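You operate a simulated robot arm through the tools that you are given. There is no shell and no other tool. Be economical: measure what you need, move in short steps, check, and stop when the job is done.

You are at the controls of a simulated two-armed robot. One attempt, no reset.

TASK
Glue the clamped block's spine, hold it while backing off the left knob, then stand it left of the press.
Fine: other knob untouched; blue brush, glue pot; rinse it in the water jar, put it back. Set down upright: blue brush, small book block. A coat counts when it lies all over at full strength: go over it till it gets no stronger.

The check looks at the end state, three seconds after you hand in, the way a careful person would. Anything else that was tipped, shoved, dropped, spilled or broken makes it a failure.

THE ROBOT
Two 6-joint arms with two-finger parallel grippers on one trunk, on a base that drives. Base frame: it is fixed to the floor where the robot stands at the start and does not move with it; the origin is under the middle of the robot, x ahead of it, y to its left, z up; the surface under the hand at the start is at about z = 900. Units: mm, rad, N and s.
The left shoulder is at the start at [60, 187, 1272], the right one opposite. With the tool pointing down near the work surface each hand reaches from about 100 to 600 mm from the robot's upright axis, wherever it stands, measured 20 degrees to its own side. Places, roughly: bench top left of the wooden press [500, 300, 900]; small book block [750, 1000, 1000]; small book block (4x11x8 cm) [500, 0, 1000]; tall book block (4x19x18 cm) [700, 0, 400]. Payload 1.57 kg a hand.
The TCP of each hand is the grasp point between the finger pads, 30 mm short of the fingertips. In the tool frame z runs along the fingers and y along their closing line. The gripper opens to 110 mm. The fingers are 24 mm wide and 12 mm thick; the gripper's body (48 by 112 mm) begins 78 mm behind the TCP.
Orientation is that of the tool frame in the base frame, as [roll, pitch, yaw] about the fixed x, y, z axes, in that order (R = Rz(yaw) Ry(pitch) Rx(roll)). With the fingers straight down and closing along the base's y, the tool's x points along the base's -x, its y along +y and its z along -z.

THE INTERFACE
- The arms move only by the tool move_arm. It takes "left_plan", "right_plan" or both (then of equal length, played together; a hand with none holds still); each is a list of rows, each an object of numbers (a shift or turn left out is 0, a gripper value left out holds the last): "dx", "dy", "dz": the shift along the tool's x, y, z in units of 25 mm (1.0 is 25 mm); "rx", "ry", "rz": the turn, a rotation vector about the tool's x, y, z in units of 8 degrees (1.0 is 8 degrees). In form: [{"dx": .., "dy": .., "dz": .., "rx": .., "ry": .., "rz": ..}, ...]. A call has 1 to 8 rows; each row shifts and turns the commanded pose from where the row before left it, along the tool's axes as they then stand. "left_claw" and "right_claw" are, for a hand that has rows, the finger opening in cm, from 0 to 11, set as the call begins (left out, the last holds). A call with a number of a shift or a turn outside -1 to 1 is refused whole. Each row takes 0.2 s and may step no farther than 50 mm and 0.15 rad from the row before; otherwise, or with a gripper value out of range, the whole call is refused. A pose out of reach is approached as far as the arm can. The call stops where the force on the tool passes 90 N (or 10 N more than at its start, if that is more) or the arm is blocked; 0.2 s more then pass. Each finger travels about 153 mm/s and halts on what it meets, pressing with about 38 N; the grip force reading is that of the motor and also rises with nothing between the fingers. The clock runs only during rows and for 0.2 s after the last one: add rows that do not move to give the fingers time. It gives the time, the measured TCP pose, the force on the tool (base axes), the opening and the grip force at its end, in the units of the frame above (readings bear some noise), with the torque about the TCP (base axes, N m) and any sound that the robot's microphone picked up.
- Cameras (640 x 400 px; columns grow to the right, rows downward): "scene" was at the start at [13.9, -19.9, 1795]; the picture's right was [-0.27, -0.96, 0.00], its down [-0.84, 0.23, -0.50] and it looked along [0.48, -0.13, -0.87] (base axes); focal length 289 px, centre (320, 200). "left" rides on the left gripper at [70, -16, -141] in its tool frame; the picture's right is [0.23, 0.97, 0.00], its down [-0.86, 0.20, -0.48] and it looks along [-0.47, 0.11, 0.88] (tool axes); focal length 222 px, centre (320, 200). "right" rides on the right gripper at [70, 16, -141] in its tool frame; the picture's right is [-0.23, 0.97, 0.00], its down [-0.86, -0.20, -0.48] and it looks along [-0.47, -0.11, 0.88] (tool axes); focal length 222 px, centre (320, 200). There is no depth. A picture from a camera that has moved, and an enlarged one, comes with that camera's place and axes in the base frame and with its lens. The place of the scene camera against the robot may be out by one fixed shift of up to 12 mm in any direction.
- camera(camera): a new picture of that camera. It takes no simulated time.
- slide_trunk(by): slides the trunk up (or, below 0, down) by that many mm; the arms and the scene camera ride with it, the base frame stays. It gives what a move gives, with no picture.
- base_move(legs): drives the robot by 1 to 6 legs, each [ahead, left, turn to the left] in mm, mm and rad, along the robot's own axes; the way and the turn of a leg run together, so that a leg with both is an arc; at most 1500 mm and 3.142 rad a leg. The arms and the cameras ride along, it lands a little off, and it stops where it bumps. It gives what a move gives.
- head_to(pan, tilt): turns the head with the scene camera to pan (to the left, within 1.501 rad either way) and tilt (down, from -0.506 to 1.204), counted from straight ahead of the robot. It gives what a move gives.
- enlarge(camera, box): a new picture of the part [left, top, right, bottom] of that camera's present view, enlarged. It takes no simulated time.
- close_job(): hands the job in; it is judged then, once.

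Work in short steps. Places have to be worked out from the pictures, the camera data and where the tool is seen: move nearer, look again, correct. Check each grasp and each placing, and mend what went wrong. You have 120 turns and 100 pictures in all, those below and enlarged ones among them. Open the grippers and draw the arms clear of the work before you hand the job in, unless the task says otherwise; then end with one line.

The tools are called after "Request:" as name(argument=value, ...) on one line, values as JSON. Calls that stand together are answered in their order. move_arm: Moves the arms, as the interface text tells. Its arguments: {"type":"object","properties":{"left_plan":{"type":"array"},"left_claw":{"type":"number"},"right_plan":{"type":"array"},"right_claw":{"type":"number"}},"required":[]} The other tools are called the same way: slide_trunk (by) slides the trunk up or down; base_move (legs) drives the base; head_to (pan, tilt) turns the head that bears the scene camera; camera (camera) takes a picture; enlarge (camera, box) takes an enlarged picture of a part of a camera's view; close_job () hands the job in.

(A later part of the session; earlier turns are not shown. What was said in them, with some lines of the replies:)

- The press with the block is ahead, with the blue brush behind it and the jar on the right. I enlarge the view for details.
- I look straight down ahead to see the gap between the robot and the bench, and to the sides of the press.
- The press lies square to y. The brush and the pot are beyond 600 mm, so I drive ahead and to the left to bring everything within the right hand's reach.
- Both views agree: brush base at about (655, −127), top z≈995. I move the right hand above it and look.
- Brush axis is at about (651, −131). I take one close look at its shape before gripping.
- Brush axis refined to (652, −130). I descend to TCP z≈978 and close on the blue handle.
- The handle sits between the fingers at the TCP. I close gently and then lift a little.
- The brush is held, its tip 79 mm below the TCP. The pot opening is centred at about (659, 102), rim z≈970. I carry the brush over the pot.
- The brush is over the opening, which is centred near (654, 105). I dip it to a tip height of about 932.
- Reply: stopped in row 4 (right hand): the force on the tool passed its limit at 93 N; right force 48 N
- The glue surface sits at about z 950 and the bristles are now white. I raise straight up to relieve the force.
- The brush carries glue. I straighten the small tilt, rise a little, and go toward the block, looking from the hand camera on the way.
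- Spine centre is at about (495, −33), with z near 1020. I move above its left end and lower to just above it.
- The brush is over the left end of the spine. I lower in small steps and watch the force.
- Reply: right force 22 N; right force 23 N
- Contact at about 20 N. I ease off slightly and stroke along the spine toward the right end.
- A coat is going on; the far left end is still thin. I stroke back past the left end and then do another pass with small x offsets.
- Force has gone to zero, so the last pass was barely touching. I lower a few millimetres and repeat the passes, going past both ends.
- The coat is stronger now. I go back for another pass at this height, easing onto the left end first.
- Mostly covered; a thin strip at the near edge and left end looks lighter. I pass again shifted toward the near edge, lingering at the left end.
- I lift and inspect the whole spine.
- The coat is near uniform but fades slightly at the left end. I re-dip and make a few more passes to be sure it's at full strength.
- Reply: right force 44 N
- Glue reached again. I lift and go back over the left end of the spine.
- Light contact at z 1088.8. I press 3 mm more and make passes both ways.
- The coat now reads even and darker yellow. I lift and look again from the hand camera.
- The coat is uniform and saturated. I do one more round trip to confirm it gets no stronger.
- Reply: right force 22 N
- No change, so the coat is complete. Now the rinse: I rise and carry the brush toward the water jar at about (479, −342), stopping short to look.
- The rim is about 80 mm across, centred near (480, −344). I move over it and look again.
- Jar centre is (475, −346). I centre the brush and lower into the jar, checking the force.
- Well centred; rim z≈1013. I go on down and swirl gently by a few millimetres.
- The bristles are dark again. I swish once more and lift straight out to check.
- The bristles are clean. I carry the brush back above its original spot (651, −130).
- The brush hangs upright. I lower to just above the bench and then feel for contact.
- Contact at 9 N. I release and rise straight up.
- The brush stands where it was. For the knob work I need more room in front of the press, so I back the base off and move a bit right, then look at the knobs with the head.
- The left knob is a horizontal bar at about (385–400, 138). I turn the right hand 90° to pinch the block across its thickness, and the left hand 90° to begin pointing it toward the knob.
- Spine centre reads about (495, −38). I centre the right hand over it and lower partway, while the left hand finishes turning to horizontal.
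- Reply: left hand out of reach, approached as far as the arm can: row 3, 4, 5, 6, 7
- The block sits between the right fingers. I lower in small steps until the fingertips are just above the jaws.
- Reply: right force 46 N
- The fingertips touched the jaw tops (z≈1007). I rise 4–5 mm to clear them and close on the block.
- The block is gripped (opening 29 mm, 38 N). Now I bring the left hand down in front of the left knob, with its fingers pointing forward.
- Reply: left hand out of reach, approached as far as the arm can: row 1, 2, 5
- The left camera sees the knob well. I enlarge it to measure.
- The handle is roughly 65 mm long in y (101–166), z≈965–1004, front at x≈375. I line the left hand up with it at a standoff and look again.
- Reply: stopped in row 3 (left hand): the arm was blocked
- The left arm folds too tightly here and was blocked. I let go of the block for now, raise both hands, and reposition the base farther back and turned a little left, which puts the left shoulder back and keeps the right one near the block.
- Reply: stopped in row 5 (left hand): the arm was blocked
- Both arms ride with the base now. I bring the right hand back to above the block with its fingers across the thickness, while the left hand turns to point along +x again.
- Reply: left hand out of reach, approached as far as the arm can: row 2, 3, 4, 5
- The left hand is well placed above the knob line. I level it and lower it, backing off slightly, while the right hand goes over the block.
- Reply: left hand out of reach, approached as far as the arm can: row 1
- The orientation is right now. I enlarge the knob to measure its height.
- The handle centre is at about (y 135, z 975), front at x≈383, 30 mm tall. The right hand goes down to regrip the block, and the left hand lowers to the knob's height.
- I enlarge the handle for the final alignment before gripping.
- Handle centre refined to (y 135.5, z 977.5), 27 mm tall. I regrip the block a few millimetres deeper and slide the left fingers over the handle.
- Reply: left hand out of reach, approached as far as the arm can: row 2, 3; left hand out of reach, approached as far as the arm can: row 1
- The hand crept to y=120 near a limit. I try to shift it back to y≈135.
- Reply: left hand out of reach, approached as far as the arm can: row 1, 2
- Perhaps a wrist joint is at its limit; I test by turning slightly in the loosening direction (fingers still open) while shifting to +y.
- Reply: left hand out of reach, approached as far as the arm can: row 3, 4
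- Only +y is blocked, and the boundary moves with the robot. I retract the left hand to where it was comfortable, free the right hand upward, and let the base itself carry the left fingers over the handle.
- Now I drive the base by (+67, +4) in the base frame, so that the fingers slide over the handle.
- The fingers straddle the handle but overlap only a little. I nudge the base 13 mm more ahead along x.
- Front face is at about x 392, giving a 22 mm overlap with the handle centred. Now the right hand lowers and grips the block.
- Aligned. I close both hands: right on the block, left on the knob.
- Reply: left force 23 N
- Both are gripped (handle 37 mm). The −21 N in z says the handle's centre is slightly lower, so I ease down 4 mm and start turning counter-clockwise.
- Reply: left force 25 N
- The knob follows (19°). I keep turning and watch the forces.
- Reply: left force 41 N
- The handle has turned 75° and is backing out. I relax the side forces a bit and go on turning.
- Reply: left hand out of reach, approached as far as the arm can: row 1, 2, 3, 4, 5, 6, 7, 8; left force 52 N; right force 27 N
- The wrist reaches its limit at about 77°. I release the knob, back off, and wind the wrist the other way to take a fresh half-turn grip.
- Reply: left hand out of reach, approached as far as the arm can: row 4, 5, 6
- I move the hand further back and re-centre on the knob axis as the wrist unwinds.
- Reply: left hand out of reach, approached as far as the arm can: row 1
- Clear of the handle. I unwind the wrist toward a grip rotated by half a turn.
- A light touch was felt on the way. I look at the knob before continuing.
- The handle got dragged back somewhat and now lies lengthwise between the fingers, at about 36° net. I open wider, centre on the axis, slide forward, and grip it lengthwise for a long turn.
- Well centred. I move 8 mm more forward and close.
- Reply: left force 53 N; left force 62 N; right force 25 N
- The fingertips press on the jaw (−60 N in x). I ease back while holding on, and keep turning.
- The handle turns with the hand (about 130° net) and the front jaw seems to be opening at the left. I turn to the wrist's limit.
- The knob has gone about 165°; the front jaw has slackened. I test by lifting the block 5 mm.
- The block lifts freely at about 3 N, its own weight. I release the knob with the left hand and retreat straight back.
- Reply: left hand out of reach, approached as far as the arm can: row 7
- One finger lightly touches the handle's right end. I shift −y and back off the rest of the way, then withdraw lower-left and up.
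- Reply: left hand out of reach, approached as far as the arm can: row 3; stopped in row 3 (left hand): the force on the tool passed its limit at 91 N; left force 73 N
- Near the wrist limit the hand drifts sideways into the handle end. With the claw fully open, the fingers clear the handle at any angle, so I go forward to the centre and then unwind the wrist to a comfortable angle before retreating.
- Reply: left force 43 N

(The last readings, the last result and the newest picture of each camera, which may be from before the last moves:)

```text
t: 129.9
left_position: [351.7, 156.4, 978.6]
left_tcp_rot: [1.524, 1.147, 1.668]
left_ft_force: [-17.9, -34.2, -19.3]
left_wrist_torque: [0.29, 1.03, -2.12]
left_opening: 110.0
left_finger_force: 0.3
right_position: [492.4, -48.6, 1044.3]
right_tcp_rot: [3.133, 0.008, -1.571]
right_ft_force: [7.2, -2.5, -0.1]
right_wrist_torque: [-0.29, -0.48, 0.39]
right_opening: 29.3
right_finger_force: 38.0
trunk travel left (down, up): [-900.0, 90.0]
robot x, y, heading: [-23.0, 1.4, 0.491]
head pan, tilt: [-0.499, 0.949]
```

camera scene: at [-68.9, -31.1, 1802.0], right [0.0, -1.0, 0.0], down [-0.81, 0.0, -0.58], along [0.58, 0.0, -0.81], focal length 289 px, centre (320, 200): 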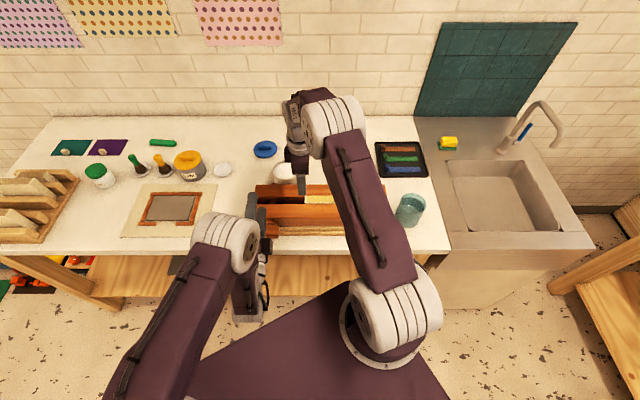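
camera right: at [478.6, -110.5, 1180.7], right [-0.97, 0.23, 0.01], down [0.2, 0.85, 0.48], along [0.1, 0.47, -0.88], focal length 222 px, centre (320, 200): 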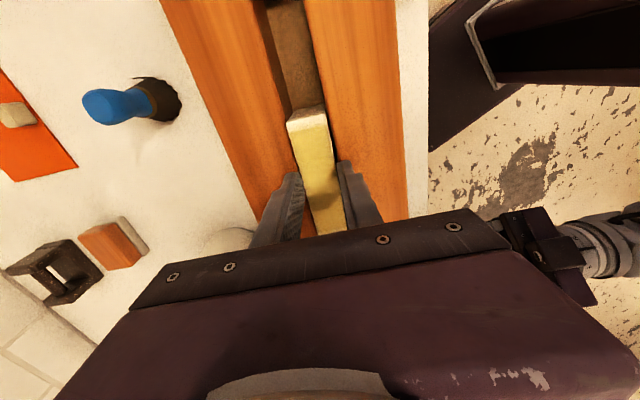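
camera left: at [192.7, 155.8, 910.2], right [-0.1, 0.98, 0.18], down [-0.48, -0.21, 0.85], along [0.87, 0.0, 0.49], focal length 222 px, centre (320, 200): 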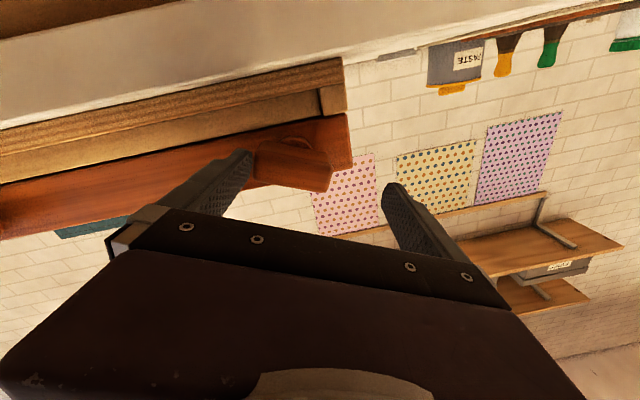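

The tool's yaw has drifted and holds the finger against the handle. I correct the yaw and step forward slightly to relieve the side load.

Request:
move_arm(left_plan=[{"rx": 0.33, "ry": -0.15, "rz": 0.3, "dy": -0.3, "dz": 0.3}, {"rx": 0.33, "ry": -0.15, "rz": 0.3, "dy": -0.3, "dz": 0.2}, {}])

```text
t: 130.7
left_position: [364.0, 136.2, 973.6]
left_tcp_rot: [1.533, 1.063, 1.553]
left_ft_force: [0.4, -0.2, -0.7]
left_wrist_torque: [0.0, 0.0, 0.03]
left_opening: 110.2
left_finger_force: 0.1
right_position: [492.2, -43.4, 1044.5]
right_tcp_rot: [3.129, 0.003, -1.572]
right_ft_force: [0.0, 0.8, -1.4]
right_wrist_torque: [0.01, 0.0, 0.0]
right_opening: 29.6
right_finger_force: 37.9
trunk travel left (down, up): [-900.0, 90.0]
robot x, y, heading: [-18.6, 1.3, 0.491]
head pan, tilt: [-0.499, 0.949]
```

Free and centred. I unwind the wrist with the claw wide open around the handle, then retreat.

Request:
move_arm(left_plan=[{"rz": 1, "dx": -0.1}, {"rz": 1}, {"rz": 1}, {"rz": 1}, {"rz": 1}, {"rz": 1}, {"rz": 1}, {"rz": 0.6}])

Request:
move_arm(left_plan=[{"dz": -0.5}, {"dz": -0.5}, {"dz": -0.5}, {"dz": -0.5}])

Request:
camera(camera="left")

```text
t: 132.5
left_position: [364.1, 135.2, 975.2]
left_tcp_rot: [1.552, 0.002, 1.586]
left_ft_force: [0.1, 0.3, -0.1]
left_wrist_torque: [-0.03, -0.01, 0.01]
left_opening: 109.9
left_finger_force: 0.0
right_position: [492.2, -43.3, 1043.6]
right_tcp_rot: [3.133, 0.003, -1.569]
right_ft_force: [-0.7, 0.4, -0.6]
right_wrist_torque: [-0.01, -0.01, 0.0]
right_opening: 29.0
right_finger_force: 37.6
trunk travel left (down, up): [-900.0, 90.0]
robot x, y, heading: [-23.0, 0.9, 0.495]
head pan, tilt: [-0.499, 0.949]
```

```text
t: 133.7
left_position: [331.3, 170.0, 983.6]
left_tcp_rot: [1.533, 0.015, 1.699]
left_ft_force: [0.0, -0.7, -0.4]
left_wrist_torque: [0.01, 0.01, -0.01]
left_opening: 109.8
left_finger_force: 0.0
right_position: [493.1, -41.7, 1043.4]
right_tcp_rot: [3.134, 0.003, -1.571]
right_ft_force: [-0.8, 0.0, -2.0]
right_wrist_torque: [-0.01, -0.01, 0.03]
right_opening: 29.6
right_finger_force: 38.0
trunk travel left (down, up): [-900.0, 90.0]
robot x, y, heading: [-20.2, 0.1, 0.497]
head pan, tilt: [-0.499, 0.949]
stopped in row 4 (left hand): the arm was blocked; the commanded pose is now the measured one
```

```text
19 pictures are left
camera left: at [182.8, 221.9, 961.4], right [-0.07, 0.24, 0.97], down [-0.37, -0.91, 0.2], along [0.93, -0.35, 0.15], focal length 222 px, centre (320, 200)
```

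left: 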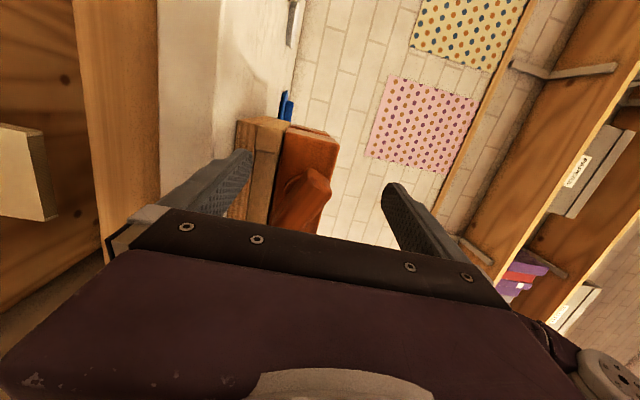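

The left hand is clear of the knob. Now I lift the block out with the right hand, slowly.

Request:
move_arm(right_plan=[{"dz": -0.3}, {"dz": -0.4}, {"dz": -0.5}, {"dz": -0.5}, {"dz": -0.5}, {"dz": -0.5}, {"dz": -0.6}, {"dz": -0.6}], left_plan=[{"dx": 0.3}, {"dx": 0.5}, {"dx": 0.5}, {}, {}, {}, {}, {}])

Request:
camera(camera="right")

Request:
camera(camera="scene")

```text
t: 135.5
left_position: [338.0, 190.4, 973.3]
left_tcp_rot: [1.533, 0.015, 1.697]
left_ft_force: [0.0, -0.1, 0.0]
left_wrist_torque: [-0.02, 0.03, -0.02]
left_opening: 110.0
left_finger_force: 0.0
left hand out of reach, approached as far as the arm can: row 1, 2, 3
right_position: [493.1, -43.0, 1142.2]
right_tcp_rot: [3.134, 0.003, -1.572]
right_ft_force: [0.2, -0.1, -1.3]
right_wrist_torque: [0.0, 0.02, 0.01]
right_opening: 29.4
right_finger_force: 38.3
trunk travel left (down, up): [-900.0, 90.0]
robot x, y, heading: [-22.2, 6.2, 0.495]
head pan, tilt: [-0.499, 0.949]
```

```text
18 pictures are left
camera right: at [477.7, -113.8, 1283.1], right [-0.97, 0.23, 0.01], down [0.2, 0.85, 0.48], along [0.1, 0.47, -0.88], focal length 222 px, centre (320, 200)
```

right: 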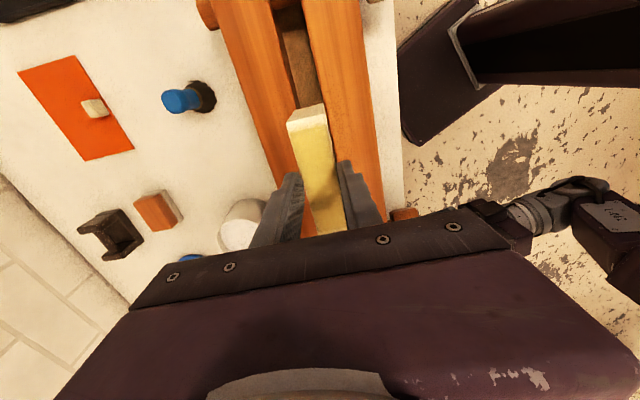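

```text
17 pictures are left
camera scene: at [8.2, -27.0, 1802.0], right [-0.01, -1.0, 0.0], down [-0.81, 0.01, -0.58], along [0.58, 0.0, -0.81], focal length 289 px, centre (320, 200)
```

scene: 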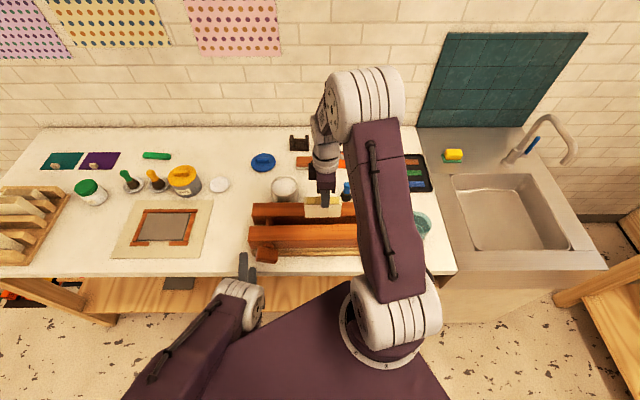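

The block is out, held in the right hand. To reach the free spot left of the press, (500, 268), I raise the left hand clear and then translate the base 330 mm along +y.

Request:
move_arm(left_plan=[{"dy": 1}, {"dy": 1}, {"dy": 1}, {"dy": 1}, {"dy": 1}, {"dy": 1}], right_plan=[{"dz": -0.3}, {"dz": -0.3}, {}, {}, {}, {}])

```text
t: 136.9
left_position: [375.0, 158.7, 1101.6]
left_tcp_rot: [1.534, 0.018, 1.698]
left_ft_force: [0.6, 1.3, -0.5]
left_wrist_torque: [0.0, 0.03, 0.02]
left_opening: 109.8
left_finger_force: 0.0
left hand out of reach, approached as far as the arm can: row 1, 2, 3, 4, 5, 6
right_position: [494.9, -42.6, 1156.2]
right_tcp_rot: [3.134, 0.002, -1.571]
right_ft_force: [-0.5, -0.4, -1.2]
right_wrist_torque: [-0.01, -0.01, 0.0]
right_opening: 29.4
right_finger_force: 37.6
trunk travel left (down, up): [-900.0, 90.0]
robot x, y, heading: [-19.9, 3.1, 0.493]
head pan, tilt: [-0.499, 0.949]
```

Left hand is high enough. I translate the base by about +315 mm in y.

Request:
base_move(legs=[[149, 277.5, 0]])

Request:
camera(camera="right")

Request:
camera(camera="scene")

```text
t: 139.0
left_position: [375.1, 472.8, 1102.9]
left_tcp_rot: [1.536, 0.014, 1.697]
left_ft_force: [0.4, 0.1, -0.5]
left_wrist_torque: [0.0, -0.03, 0.03]
left_opening: 109.8
left_finger_force: 0.2
right_position: [493.5, 272.7, 1154.9]
right_tcp_rot: [3.133, 0.004, -1.57]
right_ft_force: [-0.1, 0.0, -1.0]
right_wrist_torque: [0.02, -0.01, 0.0]
right_opening: 29.3
right_finger_force: 38.0
trunk travel left (down, up): [-900.0, 90.0]
robot x, y, heading: [-23.1, 320.0, 0.494]
head pan, tilt: [-0.499, 0.949]
```

```text
16 pictures are left
camera right: at [477.2, 200.9, 1297.4], right [-0.97, 0.23, 0.01], down [0.2, 0.85, 0.48], along [0.1, 0.47, -0.88], focal length 222 px, centre (320, 200)
```

right: 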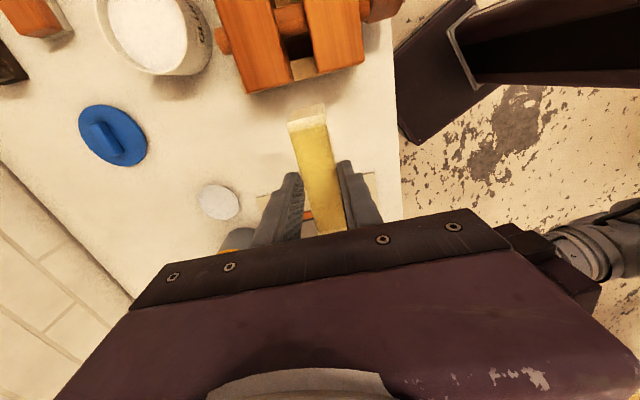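

```text
15 pictures are left
camera scene: at [7.6, 286.7, 1802.0], right [-0.01, -1.0, 0.0], down [-0.81, 0.01, -0.58], along [0.58, 0.0, -0.81], focal length 289 px, centre (320, 200)
```

scene: 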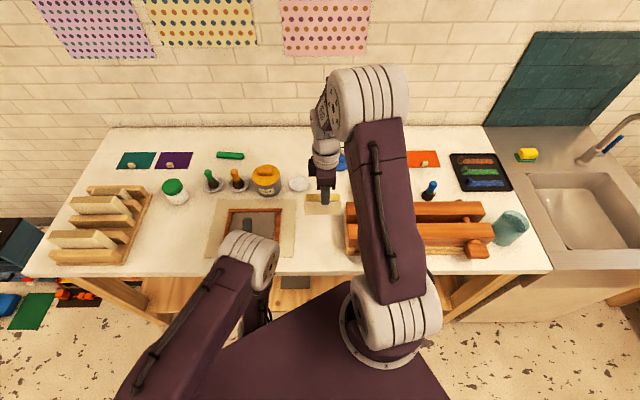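

The free gap runs from about y 198 to 378, so I aim for the middle, y≈287. I shift and lower to just above the bench.

Request:
move_arm(right_plan=[{"dx": -0.3}, {"dx": -0.27, "dz": 0.5}, {"dz": 0.9}, {"dz": 0.9}, {"dz": 0.9}, {"dz": 0.9}, {"dz": 0.9}, {"dz": 0.5}])

Request:
enlarge(camera="scene", box=[230, 160, 390, 280])

Request:
camera(camera="right")

```text
t: 140.8
left_position: [374.1, 474.4, 1101.7]
left_tcp_rot: [1.534, 0.015, 1.698]
left_ft_force: [-0.7, 0.4, -1.2]
left_wrist_torque: [-0.01, -0.03, 0.01]
left_opening: 109.7
left_finger_force: 0.1
right_position: [492.4, 288.8, 1018.2]
right_tcp_rot: [3.133, 0.002, -1.571]
right_ft_force: [-0.7, -0.3, -1.2]
right_wrist_torque: [0.02, 0.04, 0.01]
right_opening: 29.5
right_finger_force: 37.2
trunk travel left (down, up): [-900.0, 90.0]
robot x, y, heading: [-21.6, 321.2, 0.495]
head pan, tilt: [-0.499, 0.949]
```

```text
3.33 times, centred on (310, 220) of scene
camera zoom: at [7.9, 289.8, 1802.0], right [-0.01, -1.0, 0.0], down [-0.81, 0.01, -0.58], along [0.58, 0.0, -0.81], focal length 964 px, centre (353, 133)
```

zoom: 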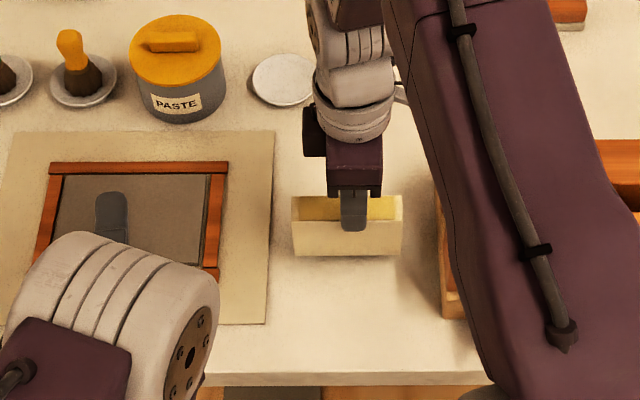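

```text
13 pictures are left
camera right: at [476.5, 217.5, 1159.8], right [-0.97, 0.23, 0.01], down [0.2, 0.85, 0.48], along [0.1, 0.47, -0.88], focal length 222 px, centre (320, 200)
```

right: 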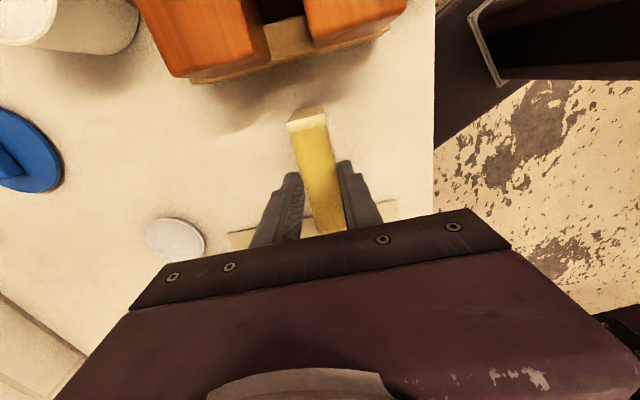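

Well placed. I shift 5 mm to the right and feel for the bench in small steps.

Request:
move_arm(right_plan=[{"dx": 0.2}, {"dz": 0.2}, {"dz": 0.2}, {}])

Request:
move_arm(right_plan=[{"dz": 0.15}, {"dz": 0.1}, {}])

```text
t: 141.8
left_position: [374.9, 475.4, 1100.2]
left_tcp_rot: [1.534, 0.018, 1.698]
left_ft_force: [0.0, 0.9, 0.0]
left_wrist_torque: [0.0, 0.02, 0.03]
left_opening: 110.0
left_finger_force: 0.1
right_position: [492.3, 283.7, 1008.1]
right_tcp_rot: [3.134, 0.002, -1.571]
right_ft_force: [-0.2, -0.8, -1.8]
right_wrist_torque: [-0.02, -0.01, 0.01]
right_opening: 29.3
right_finger_force: 38.0
trunk travel left (down, up): [-900.0, 90.0]
robot x, y, heading: [-23.0, 323.9, 0.493]
head pan, tilt: [-0.499, 0.949]
```

```text
t: 142.6
left_position: [373.6, 475.6, 1100.4]
left_tcp_rot: [1.536, 0.014, 1.698]
left_ft_force: [0.0, 0.1, 0.2]
left_wrist_torque: [-0.01, -0.01, 0.03]
left_opening: 110.2
left_finger_force: 0.1
right_position: [491.7, 283.7, 1001.5]
right_tcp_rot: [3.132, 0.001, -1.57]
right_ft_force: [0.8, -0.8, -2.1]
right_wrist_torque: [-0.01, -0.02, -0.01]
right_opening: 29.2
right_finger_force: 37.8
trunk travel left (down, up): [-900.0, 90.0]
robot x, y, heading: [-22.0, 321.7, 0.488]
head pan, tilt: [-0.499, 0.949]
```

Request:
move_arm(right_plan=[{"dz": 0.12}, {}])

Request:
move_arm(right_plan=[{"dz": 0.12}, {}])

Request:
move_arm(right_plan=[{"dz": 0.12}, {}])

```text
t: 143.2
left_position: [375.3, 474.3, 1101.1]
left_tcp_rot: [1.534, 0.017, 1.7]
left_ft_force: [-0.1, 0.0, -0.4]
left_wrist_torque: [0.01, 0.01, 0.01]
left_opening: 110.0
left_finger_force: 0.0
right_position: [492.4, 284.2, 998.1]
right_tcp_rot: [3.134, 0.003, -1.571]
right_ft_force: [1.1, 0.5, -2.4]
right_wrist_torque: [-0.01, 0.01, 0.03]
right_opening: 29.1
right_finger_force: 37.5
trunk travel left (down, up): [-900.0, 90.0]
robot x, y, heading: [-22.2, 317.2, 0.495]
head pan, tilt: [-0.499, 0.949]
```

```text
t: 143.8
left_position: [371.9, 473.9, 1102.8]
left_tcp_rot: [1.532, 0.015, 1.698]
left_ft_force: [0.0, 0.7, 0.1]
left_wrist_torque: [0.02, -0.02, -0.02]
left_opening: 109.8
left_finger_force: 0.0
right_position: [490.9, 283.4, 998.1]
right_tcp_rot: [3.137, 0.005, -1.569]
right_ft_force: [1.0, -2.7, 21.1]
right_wrist_torque: [0.55, -0.07, -0.09]
right_opening: 29.4
right_finger_force: 37.7
trunk travel left (down, up): [-900.0, 90.0]
robot x, y, heading: [-24.1, 323.0, 0.492]
head pan, tilt: [-0.499, 0.949]
```

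```text
t: 144.4
left_position: [371.2, 474.3, 1103.4]
left_tcp_rot: [1.532, 0.016, 1.699]
left_ft_force: [0.6, -0.5, -0.8]
left_wrist_torque: [0.02, -0.04, -0.03]
left_opening: 109.9
left_finger_force: 0.0
right_position: [490.2, 284.2, 994.4]
right_tcp_rot: [3.138, 0.003, -1.572]
right_ft_force: [8.0, -3.8, 35.8]
right_wrist_torque: [-0.03, -0.3, -0.1]
right_opening: 29.8
right_finger_force: 37.8
trunk travel left (down, up): [-900.0, 90.0]
robot x, y, heading: [-21.4, 321.7, 0.493]
head pan, tilt: [-0.499, 0.949]
```

The block stands on the bench. I ease off the pressure and release.

Request:
move_arm(right_plan=[{"dz": -0.14}, {}])

Request:
move_arm(right_plan=[{}, {}, {}], right_claw=6)

Request:
move_arm(right_plan=[{"dz": -0.5}, {"dz": -1}, {"dz": -1}, {"dz": -1}, {"dz": -1}, {"dz": -1}, {"dz": -1}])

Request:
camera(camera="right")

```text
t: 145.0
left_position: [373.1, 474.4, 1101.4]
left_tcp_rot: [1.536, 0.016, 1.699]
left_ft_force: [-0.5, -0.3, -0.6]
left_wrist_torque: [0.0, -0.01, -0.01]
left_opening: 110.2
left_finger_force: 0.0
right_position: [488.6, 284.6, 994.6]
right_tcp_rot: [3.128, 0.0, -1.569]
right_ft_force: [-0.5, -0.1, -1.2]
right_wrist_torque: [0.0, 0.02, 0.03]
right_opening: 29.4
right_finger_force: 37.6
trunk travel left (down, up): [-900.0, 90.0]
robot x, y, heading: [-19.8, 322.3, 0.494]
head pan, tilt: [-0.499, 0.949]
```

```text
t: 145.8
left_position: [374.2, 474.4, 1101.4]
left_tcp_rot: [1.535, 0.016, 1.699]
left_ft_force: [-0.3, 0.3, 0.1]
left_wrist_torque: [-0.02, 0.03, 0.04]
left_opening: 109.8
left_finger_force: 0.1
right_position: [490.5, 284.1, 996.9]
right_tcp_rot: [3.132, 0.002, -1.571]
right_ft_force: [1.0, -0.3, -0.1]
right_wrist_torque: [0.06, -0.01, 0.02]
right_opening: 59.8
right_finger_force: 0.0
trunk travel left (down, up): [-900.0, 90.0]
robot x, y, heading: [-20.4, 317.9, 0.494]
head pan, tilt: [-0.499, 0.949]
```

```text
t: 147.4
left_position: [372.5, 474.3, 1102.8]
left_tcp_rot: [1.535, 0.015, 1.698]
left_ft_force: [0.0, -0.4, -0.1]
left_wrist_torque: [-0.03, -0.01, 0.0]
left_opening: 109.9
left_finger_force: 0.1
right_position: [491.9, 282.5, 1159.6]
right_tcp_rot: [3.133, 0.001, -1.571]
right_ft_force: [-0.4, 0.8, 0.3]
right_wrist_torque: [-0.04, 0.0, 0.02]
right_opening: 59.9
right_finger_force: 0.0
trunk travel left (down, up): [-900.0, 90.0]
robot x, y, heading: [-27.3, 320.8, 0.49]
head pan, tilt: [-0.499, 0.949]
```

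```text
12 pictures are left
camera right: at [476.2, 211.8, 1301.4], right [-0.97, 0.23, 0.01], down [0.2, 0.85, 0.48], along [0.1, 0.47, -0.88], focal length 222 px, centre (320, 200)
```

right: 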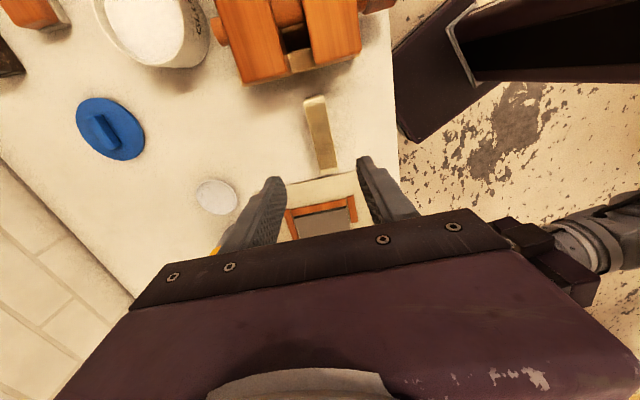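

The block stands upright with its spine up. I drive straight back to draw both arms clear, then inspect everything.

Request:
base_move(legs=[[-220, 118, 0]])

Request:
head_to(pan=-0.75, tilt=0.75)

Request:
camera(camera="scene")

```text
t: 149.2
left_position: [126.4, 475.3, 1100.1]
left_tcp_rot: [1.536, 0.016, 1.701]
left_ft_force: [0.6, -0.1, 0.7]
left_wrist_torque: [0.01, 0.04, 0.02]
left_opening: 109.8
left_finger_force: 0.0
right_position: [246.2, 282.3, 1157.7]
right_tcp_rot: [3.13, 0.001, -1.569]
right_ft_force: [0.5, -0.7, -0.2]
right_wrist_torque: [-0.02, 0.02, 0.0]
right_opening: 60.1
right_finger_force: 0.0
trunk travel left (down, up): [-900.0, 90.0]
robot x, y, heading: [-272.7, 322.2, 0.491]
head pan, tilt: [-0.499, 0.949]
```

```text
t: 150.0
left_position: [123.6, 474.0, 1102.5]
left_tcp_rot: [1.534, 0.015, 1.7]
left_ft_force: [-0.6, 0.5, 0.4]
left_wrist_torque: [-0.02, -0.01, 0.01]
left_opening: 109.9
left_finger_force: 0.1
right_position: [242.9, 282.3, 1160.5]
right_tcp_rot: [3.135, 0.002, -1.568]
right_ft_force: [0.6, 0.2, -1.0]
right_wrist_torque: [0.02, -0.03, -0.01]
right_opening: 60.0
right_finger_force: 0.0
trunk travel left (down, up): [-900.0, 90.0]
robot x, y, heading: [-274.2, 321.5, 0.493]
head pan, tilt: [-0.75, 0.75]
```

```text
11 pictures are left
camera scene: at [-236.0, 268.6, 1817.5], right [-0.25, -0.97, 0.0], down [-0.66, 0.17, -0.73], along [0.71, -0.18, -0.68], focal length 289 px, centre (320, 200)
```

scene: 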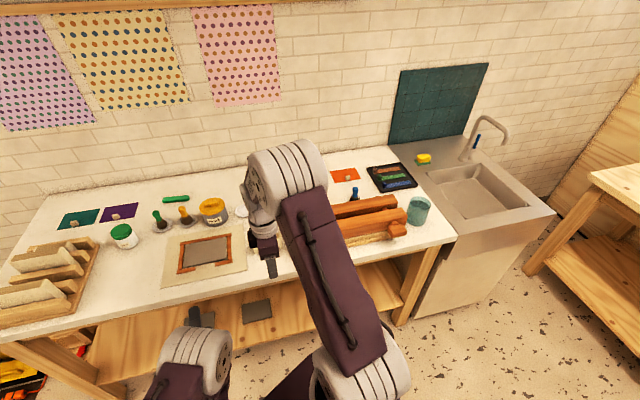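

The arm hides the block. I slide the base to the right for a clear view.

Request:
base_move(legs=[[-189, -352, 0]])

Request:
head_to(pan=-0.15, tilt=0.8)

Request:
camera(camera="scene")

```text
t: 152.5
left_position: [124.5, 77.4, 1100.9]
left_tcp_rot: [1.534, 0.016, 1.699]
left_ft_force: [0.4, -0.2, 0.0]
left_wrist_torque: [0.01, 0.02, 0.01]
left_opening: 109.9
left_finger_force: 0.1
right_position: [243.6, -113.6, 1159.6]
right_tcp_rot: [3.135, 0.0, -1.571]
right_ft_force: [-1.1, -0.1, -0.4]
right_wrist_torque: [-0.03, 0.02, -0.02]
right_opening: 60.2
right_finger_force: 0.0
trunk travel left (down, up): [-900.0, 90.0]
robot x, y, heading: [-271.1, -73.6, 0.494]
head pan, tilt: [-0.75, 0.75]
```

```text
t: 153.5
left_position: [124.4, 76.2, 1102.4]
left_tcp_rot: [1.535, 0.014, 1.698]
left_ft_force: [0.7, 0.7, -0.6]
left_wrist_torque: [-0.01, 0.02, -0.03]
left_opening: 110.1
left_finger_force: 0.0
right_position: [243.2, -116.0, 1158.3]
right_tcp_rot: [3.133, 0.003, -1.57]
right_ft_force: [-0.6, -0.6, 0.2]
right_wrist_torque: [0.01, 0.0, -0.01]
right_opening: 59.7
right_finger_force: 0.0
trunk travel left (down, up): [-900.0, 90.0]
robot x, y, heading: [-272.0, -74.7, 0.495]
head pan, tilt: [-0.15, 0.799]
```

```text
10 pictures are left
camera scene: at [-238.8, -80.8, 1813.6], right [0.33, -0.94, 0.0], down [-0.68, -0.24, -0.7], along [0.66, 0.23, -0.72], focal length 289 px, centre (320, 200)
```

scene: 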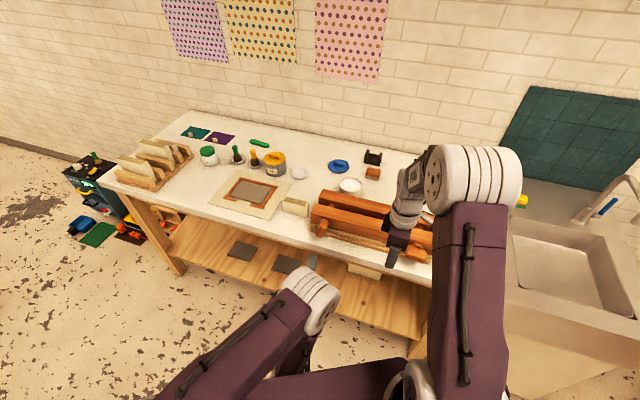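

Request:
enlarge(camera="scene", box=[200, 140, 440, 280])

Request:
enlarge(camera="scene", box=[270, 185, 350, 235])

```text
2.67 times, centred on (320, 210) of scene
camera zoom: at [-238.8, -80.8, 1813.6], right [0.33, -0.94, 0.0], down [-0.68, -0.24, -0.7], along [0.66, 0.23, -0.72], focal length 771 px, centre (320, 173)
```

zoom: 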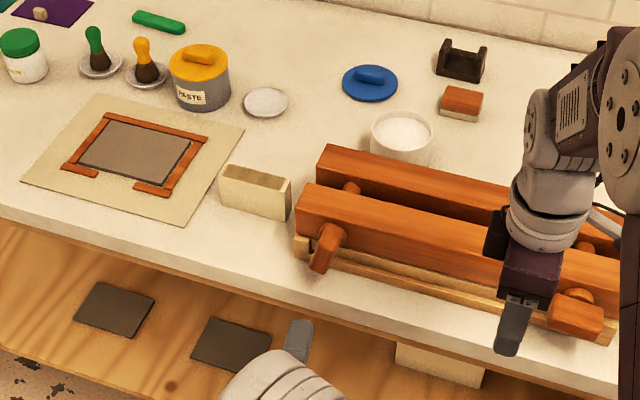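

```text
8.00 times, centred on (310, 210) of scene
camera zoom: at [-238.8, -80.8, 1813.6], right [0.33, -0.94, 0.0], down [-0.68, -0.24, -0.7], along [0.66, 0.23, -0.72], focal length 2313 px, centre (400, 120)
```

zoom: 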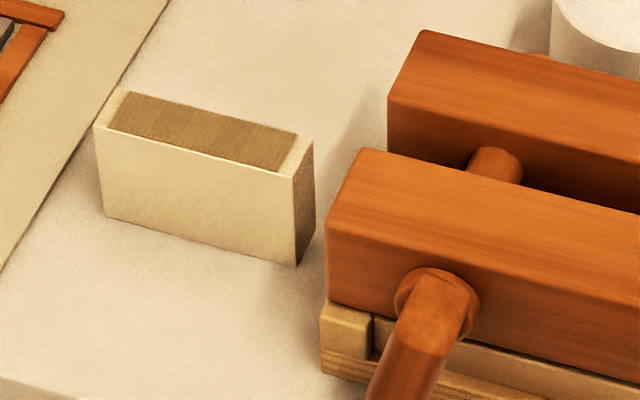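

The spine's colour has changed since; I check it closely.

Request:
enlarge(camera="scene", box=[280, 193, 312, 213])

```text
16.00 times, centred on (296, 203) of scene
camera zoom: at [-238.8, -80.8, 1813.6], right [0.33, -0.94, 0.0], down [-0.68, -0.24, -0.7], along [0.66, 0.23, -0.72], focal length 4626 px, centre (704, 152)
```

zoom: 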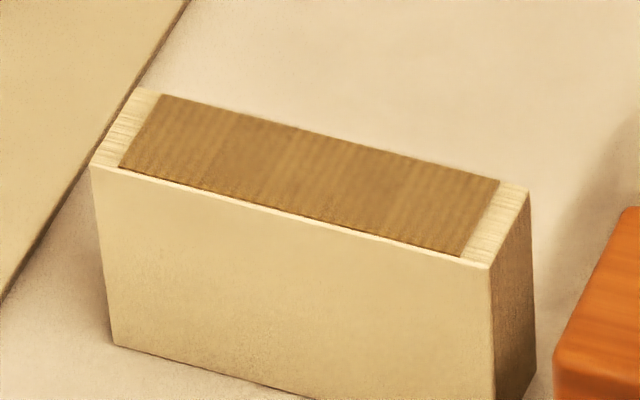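

The coat reads as one even, drying film. I check both knobs, the brush and the press.

Request:
enlarge(camera="scene", box=[300, 205, 350, 245])

```text
10.00 times, centred on (325, 225) of scene
camera zoom: at [-238.8, -80.8, 1813.6], right [0.33, -0.94, 0.0], down [-0.68, -0.24, -0.7], along [0.66, 0.23, -0.72], focal length 2892 px, centre (270, -50)
```

zoom: 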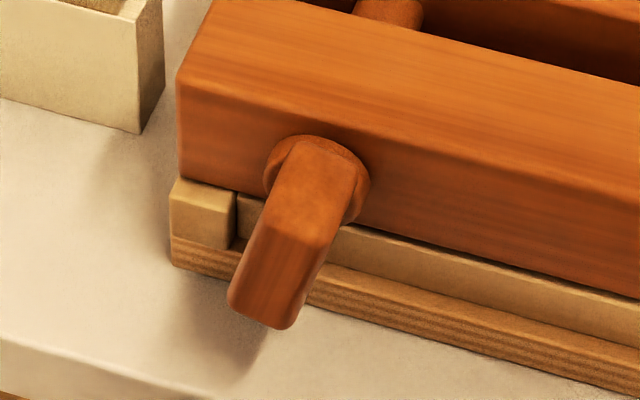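

The left knob's handle stands near vertical (about 80–90° net), having been dragged back a little as I withdrew. I'll nudge it further in the loosening direction with closed right fingertips, so I reposition the base for that.

Request:
base_move(legs=[[153.9, 285, 0], [151, -81.7, 0]])

Request:
move_arm(right_plan=[{"dy": 0.6, "dx": 0.8}, {"dy": 0.6, "dx": 0.8}, {"dy": 0.6, "dx": 0.8}, {"dx": 0.8}, {"dx": 0.8}, {"dx": 0.8}, {}], right_claw=0)

Request:
camera(camera="right")

```text
t: 156.7
left_position: [292.5, 402.1, 1102.3]
left_tcp_rot: [1.531, 0.016, 1.7]
left_ft_force: [-1.8, -0.8, 0.2]
left_wrist_torque: [0.02, 0.01, -0.02]
left_opening: 109.9
left_finger_force: 0.1
right_position: [411.7, 209.8, 1161.5]
right_tcp_rot: [3.136, 0.002, -1.566]
right_ft_force: [0.1, -0.4, 0.4]
right_wrist_torque: [0.0, -0.02, 0.0]
right_opening: 60.0
right_finger_force: 0.1
trunk travel left (down, up): [-900.0, 90.0]
robot x, y, heading: [-102.4, 245.8, 0.496]
head pan, tilt: [-0.15, 0.799]
```

```text
t: 158.3
left_position: [295.5, 402.5, 1101.5]
left_tcp_rot: [1.535, 0.016, 1.702]
left_ft_force: [0.4, -0.6, -0.1]
left_wrist_torque: [0.01, 0.01, 0.02]
left_opening: 109.7
left_finger_force: 0.0
right_position: [371.4, 91.1, 1157.9]
right_tcp_rot: [3.132, 0.001, -1.567]
right_ft_force: [1.3, -0.1, -0.1]
right_wrist_torque: [0.02, -0.04, 0.0]
right_opening: 0.0
right_finger_force: 21.2
trunk travel left (down, up): [-900.0, 90.0]
robot x, y, heading: [-106.4, 247.2, 0.497]
head pan, tilt: [-0.15, 0.799]
```

```text
5 pictures are left
camera right: at [355.8, 19.1, 1300.7], right [-0.97, 0.22, 0.01], down [0.2, 0.86, 0.48], along [0.1, 0.47, -0.88], focal length 222 px, centre (320, 200)
```

right: 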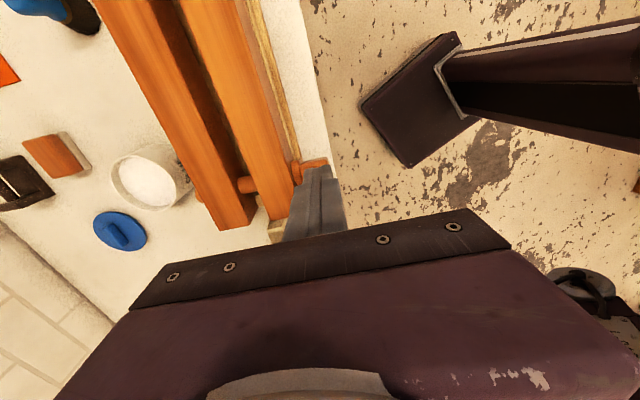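

The handle is seen end-on (vertical), its right face at y≈117. I lower the closed fingertips to z≈998 just right of it.

Request:
move_arm(right_plan=[{"dy": 0.16, "dz": 0.8}, {"dz": 0.9}, {"dz": 0.9}, {"dz": 0.9}, {"dz": 0.9}, {"dz": 0.8}, {}])

Request:
move_arm(right_plan=[{"dx": -0.4}, {"dx": -0.4}, {"dx": -0.3}, {}])

```text
t: 159.9
left_position: [295.3, 402.0, 1101.8]
left_tcp_rot: [1.536, 0.016, 1.701]
left_ft_force: [-0.4, 0.5, 0.2]
left_wrist_torque: [0.0, -0.02, 0.02]
left_opening: 110.2
left_finger_force: 0.0
right_position: [365.3, 88.9, 1029.1]
right_tcp_rot: [3.131, 0.003, -1.567]
right_ft_force: [0.2, -0.1, 0.2]
right_wrist_torque: [-0.03, 0.01, 0.03]
right_opening: 0.0
right_finger_force: 21.4
trunk travel left (down, up): [-900.0, 90.0]
robot x, y, heading: [-98.5, 243.2, 0.499]
head pan, tilt: [-0.15, 0.799]
```

```text
t: 160.9
left_position: [295.0, 402.6, 1101.6]
left_tcp_rot: [1.532, 0.015, 1.702]
left_ft_force: [0.1, -0.1, -0.4]
left_wrist_torque: [-0.01, -0.01, -0.01]
left_opening: 109.9
left_finger_force: 0.1
right_position: [363.6, 117.4, 1029.5]
right_tcp_rot: [3.134, 0.002, -1.568]
right_ft_force: [-1.1, -4.8, 10.1]
right_wrist_torque: [-0.06, 0.02, 0.07]
right_opening: 0.0
right_finger_force: 21.3
trunk travel left (down, up): [-900.0, 90.0]
robot x, y, heading: [-102.5, 245.4, 0.496]
head pan, tilt: [-0.15, 0.799]
```

Contact is light (5 N). I continue pushing the top end to the left.

Request:
move_arm(right_plan=[{"dx": -0.4}, {"dx": -0.4}, {"dx": -0.4}, {"dx": -0.4}, {}])

Request:
camera(camera="right")

```text
t: 162.1
left_position: [295.1, 402.0, 1101.7]
left_tcp_rot: [1.533, 0.016, 1.702]
left_ft_force: [-0.5, 0.3, -0.1]
left_wrist_torque: [-0.01, 0.02, 0.0]
left_opening: 109.9
left_finger_force: 0.0
right_position: [365.4, 157.9, 1029.9]
right_tcp_rot: [3.132, 0.002, -1.567]
right_ft_force: [-0.4, 0.4, -0.1]
right_wrist_torque: [0.01, -0.03, 0.02]
right_opening: 0.4
right_finger_force: 21.3
trunk travel left (down, up): [-900.0, 90.0]
robot x, y, heading: [-99.9, 249.6, 0.498]
head pan, tilt: [-0.15, 0.799]
```

```text
4 pictures are left
camera right: at [350.3, 87.1, 1171.3], right [-0.97, 0.22, 0.01], down [0.2, 0.86, 0.48], along [0.1, 0.47, -0.88], focal length 222 px, centre (320, 200)
```

right: 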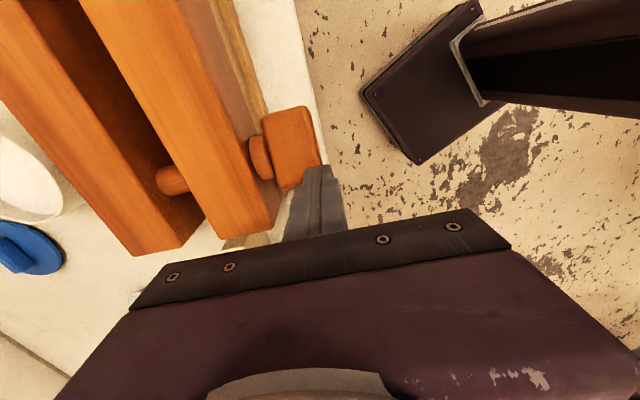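

The handle has turned to near horizontal, about 160° backed off in all. I raise the hand and drive the robot back clear.

Request:
move_arm(right_plan=[{"dz": -0.8}, {"dz": -1}, {"dz": -1}, {"dz": -1}, {"dz": -1}, {"dz": -1}], right_claw=0)

Request:
base_move(legs=[[-220, 119, 0], [-166, -308, 0]])

Request:
head_to(pan=-0.25, tilt=0.8)

Request:
move_arm(right_plan=[{}, {}, {}], right_claw=8)

Request:
enlarge(camera="scene", box=[160, 120, 480, 310])

```text
t: 163.5
left_position: [295.6, 401.4, 1102.6]
left_tcp_rot: [1.535, 0.015, 1.701]
left_ft_force: [0.8, -0.1, -0.3]
left_wrist_torque: [0.0, -0.01, 0.01]
left_opening: 109.7
left_finger_force: 0.0
right_position: [365.9, 157.5, 1175.5]
right_tcp_rot: [3.134, 0.002, -1.567]
right_ft_force: [0.0, -0.1, 0.3]
right_wrist_torque: [-0.03, -0.01, -0.02]
right_opening: 0.0
right_finger_force: 21.2
trunk travel left (down, up): [-900.0, 90.0]
robot x, y, heading: [-99.6, 245.0, 0.495]
head pan, tilt: [-0.15, 0.799]
```

```text
t: 167.2
left_position: [43.8, 56.9, 1101.4]
left_tcp_rot: [1.533, 0.018, 1.7]
left_ft_force: [0.6, -0.2, 0.9]
left_wrist_torque: [0.01, -0.02, -0.04]
left_opening: 110.1
left_finger_force: 0.0
right_position: [113.8, -186.6, 1175.2]
right_tcp_rot: [3.133, 0.001, -1.568]
right_ft_force: [0.7, -0.2, 0.4]
right_wrist_torque: [0.01, -0.02, -0.02]
right_opening: 0.0
right_finger_force: 21.3
trunk travel left (down, up): [-900.0, 90.0]
robot x, y, heading: [-355.2, -100.7, 0.496]
head pan, tilt: [-0.15, 0.799]
```

```text
t: 167.9
left_position: [44.2, 56.5, 1101.4]
left_tcp_rot: [1.534, 0.017, 1.701]
left_ft_force: [0.8, 0.6, 0.0]
left_wrist_torque: [-0.01, -0.02, 0.0]
left_opening: 110.2
left_finger_force: 0.0
right_position: [113.7, -188.0, 1174.8]
right_tcp_rot: [3.134, 0.003, -1.567]
right_ft_force: [0.0, 1.1, -0.2]
right_wrist_torque: [0.01, 0.01, 0.0]
right_opening: 0.3
right_finger_force: 21.7
trunk travel left (down, up): [-900.0, 90.0]
robot x, y, heading: [-352.5, -99.1, 0.498]
head pan, tilt: [-0.25, 0.799]
```

```text
t: 168.7
left_position: [43.7, 54.8, 1100.9]
left_tcp_rot: [1.534, 0.017, 1.702]
left_ft_force: [-0.2, 1.0, 0.3]
left_wrist_torque: [0.0, -0.01, -0.02]
left_opening: 110.0
left_finger_force: 0.1
right_position: [114.3, -189.1, 1173.5]
right_tcp_rot: [3.132, 0.004, -1.569]
right_ft_force: [0.5, 0.2, 0.4]
right_wrist_torque: [0.0, 0.01, 0.0]
right_opening: 79.8
right_finger_force: 0.1
trunk travel left (down, up): [-900.0, 90.0]
robot x, y, heading: [-354.6, -100.5, 0.493]
head pan, tilt: [-0.25, 0.799]
```

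```text
2.00 times, centred on (320, 215) of scene
camera zoom: at [-316.9, -110.9, 1813.5], right [0.24, -0.97, 0.0], down [-0.7, -0.17, -0.7], along [0.68, 0.17, -0.72], focal length 578 px, centre (320, 170)
```

zoom: 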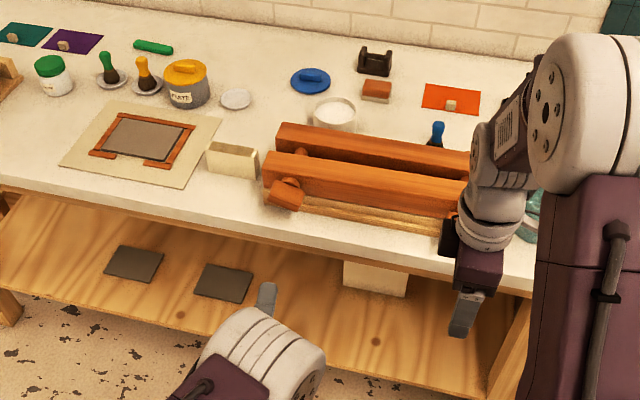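

The block stands left of the press, the left knob is backed off, the brush is upright in its place, and nothing else has moved. Both arms are clear and the grippers open, so I hand in.

Request:
close_job()

```text
The job is handed in.
```

The job is handed in: the spine is coated until it got no stronger and the block stands upright left of the press. The left knob is backed off about 160°, the right knob was left alone, and the rinsed blue brush stands upright at its place. While backing off, one finger pressed the left knob's handle sideways (over 90 N, where the move stopped); I saw no shift of the press afterwards.
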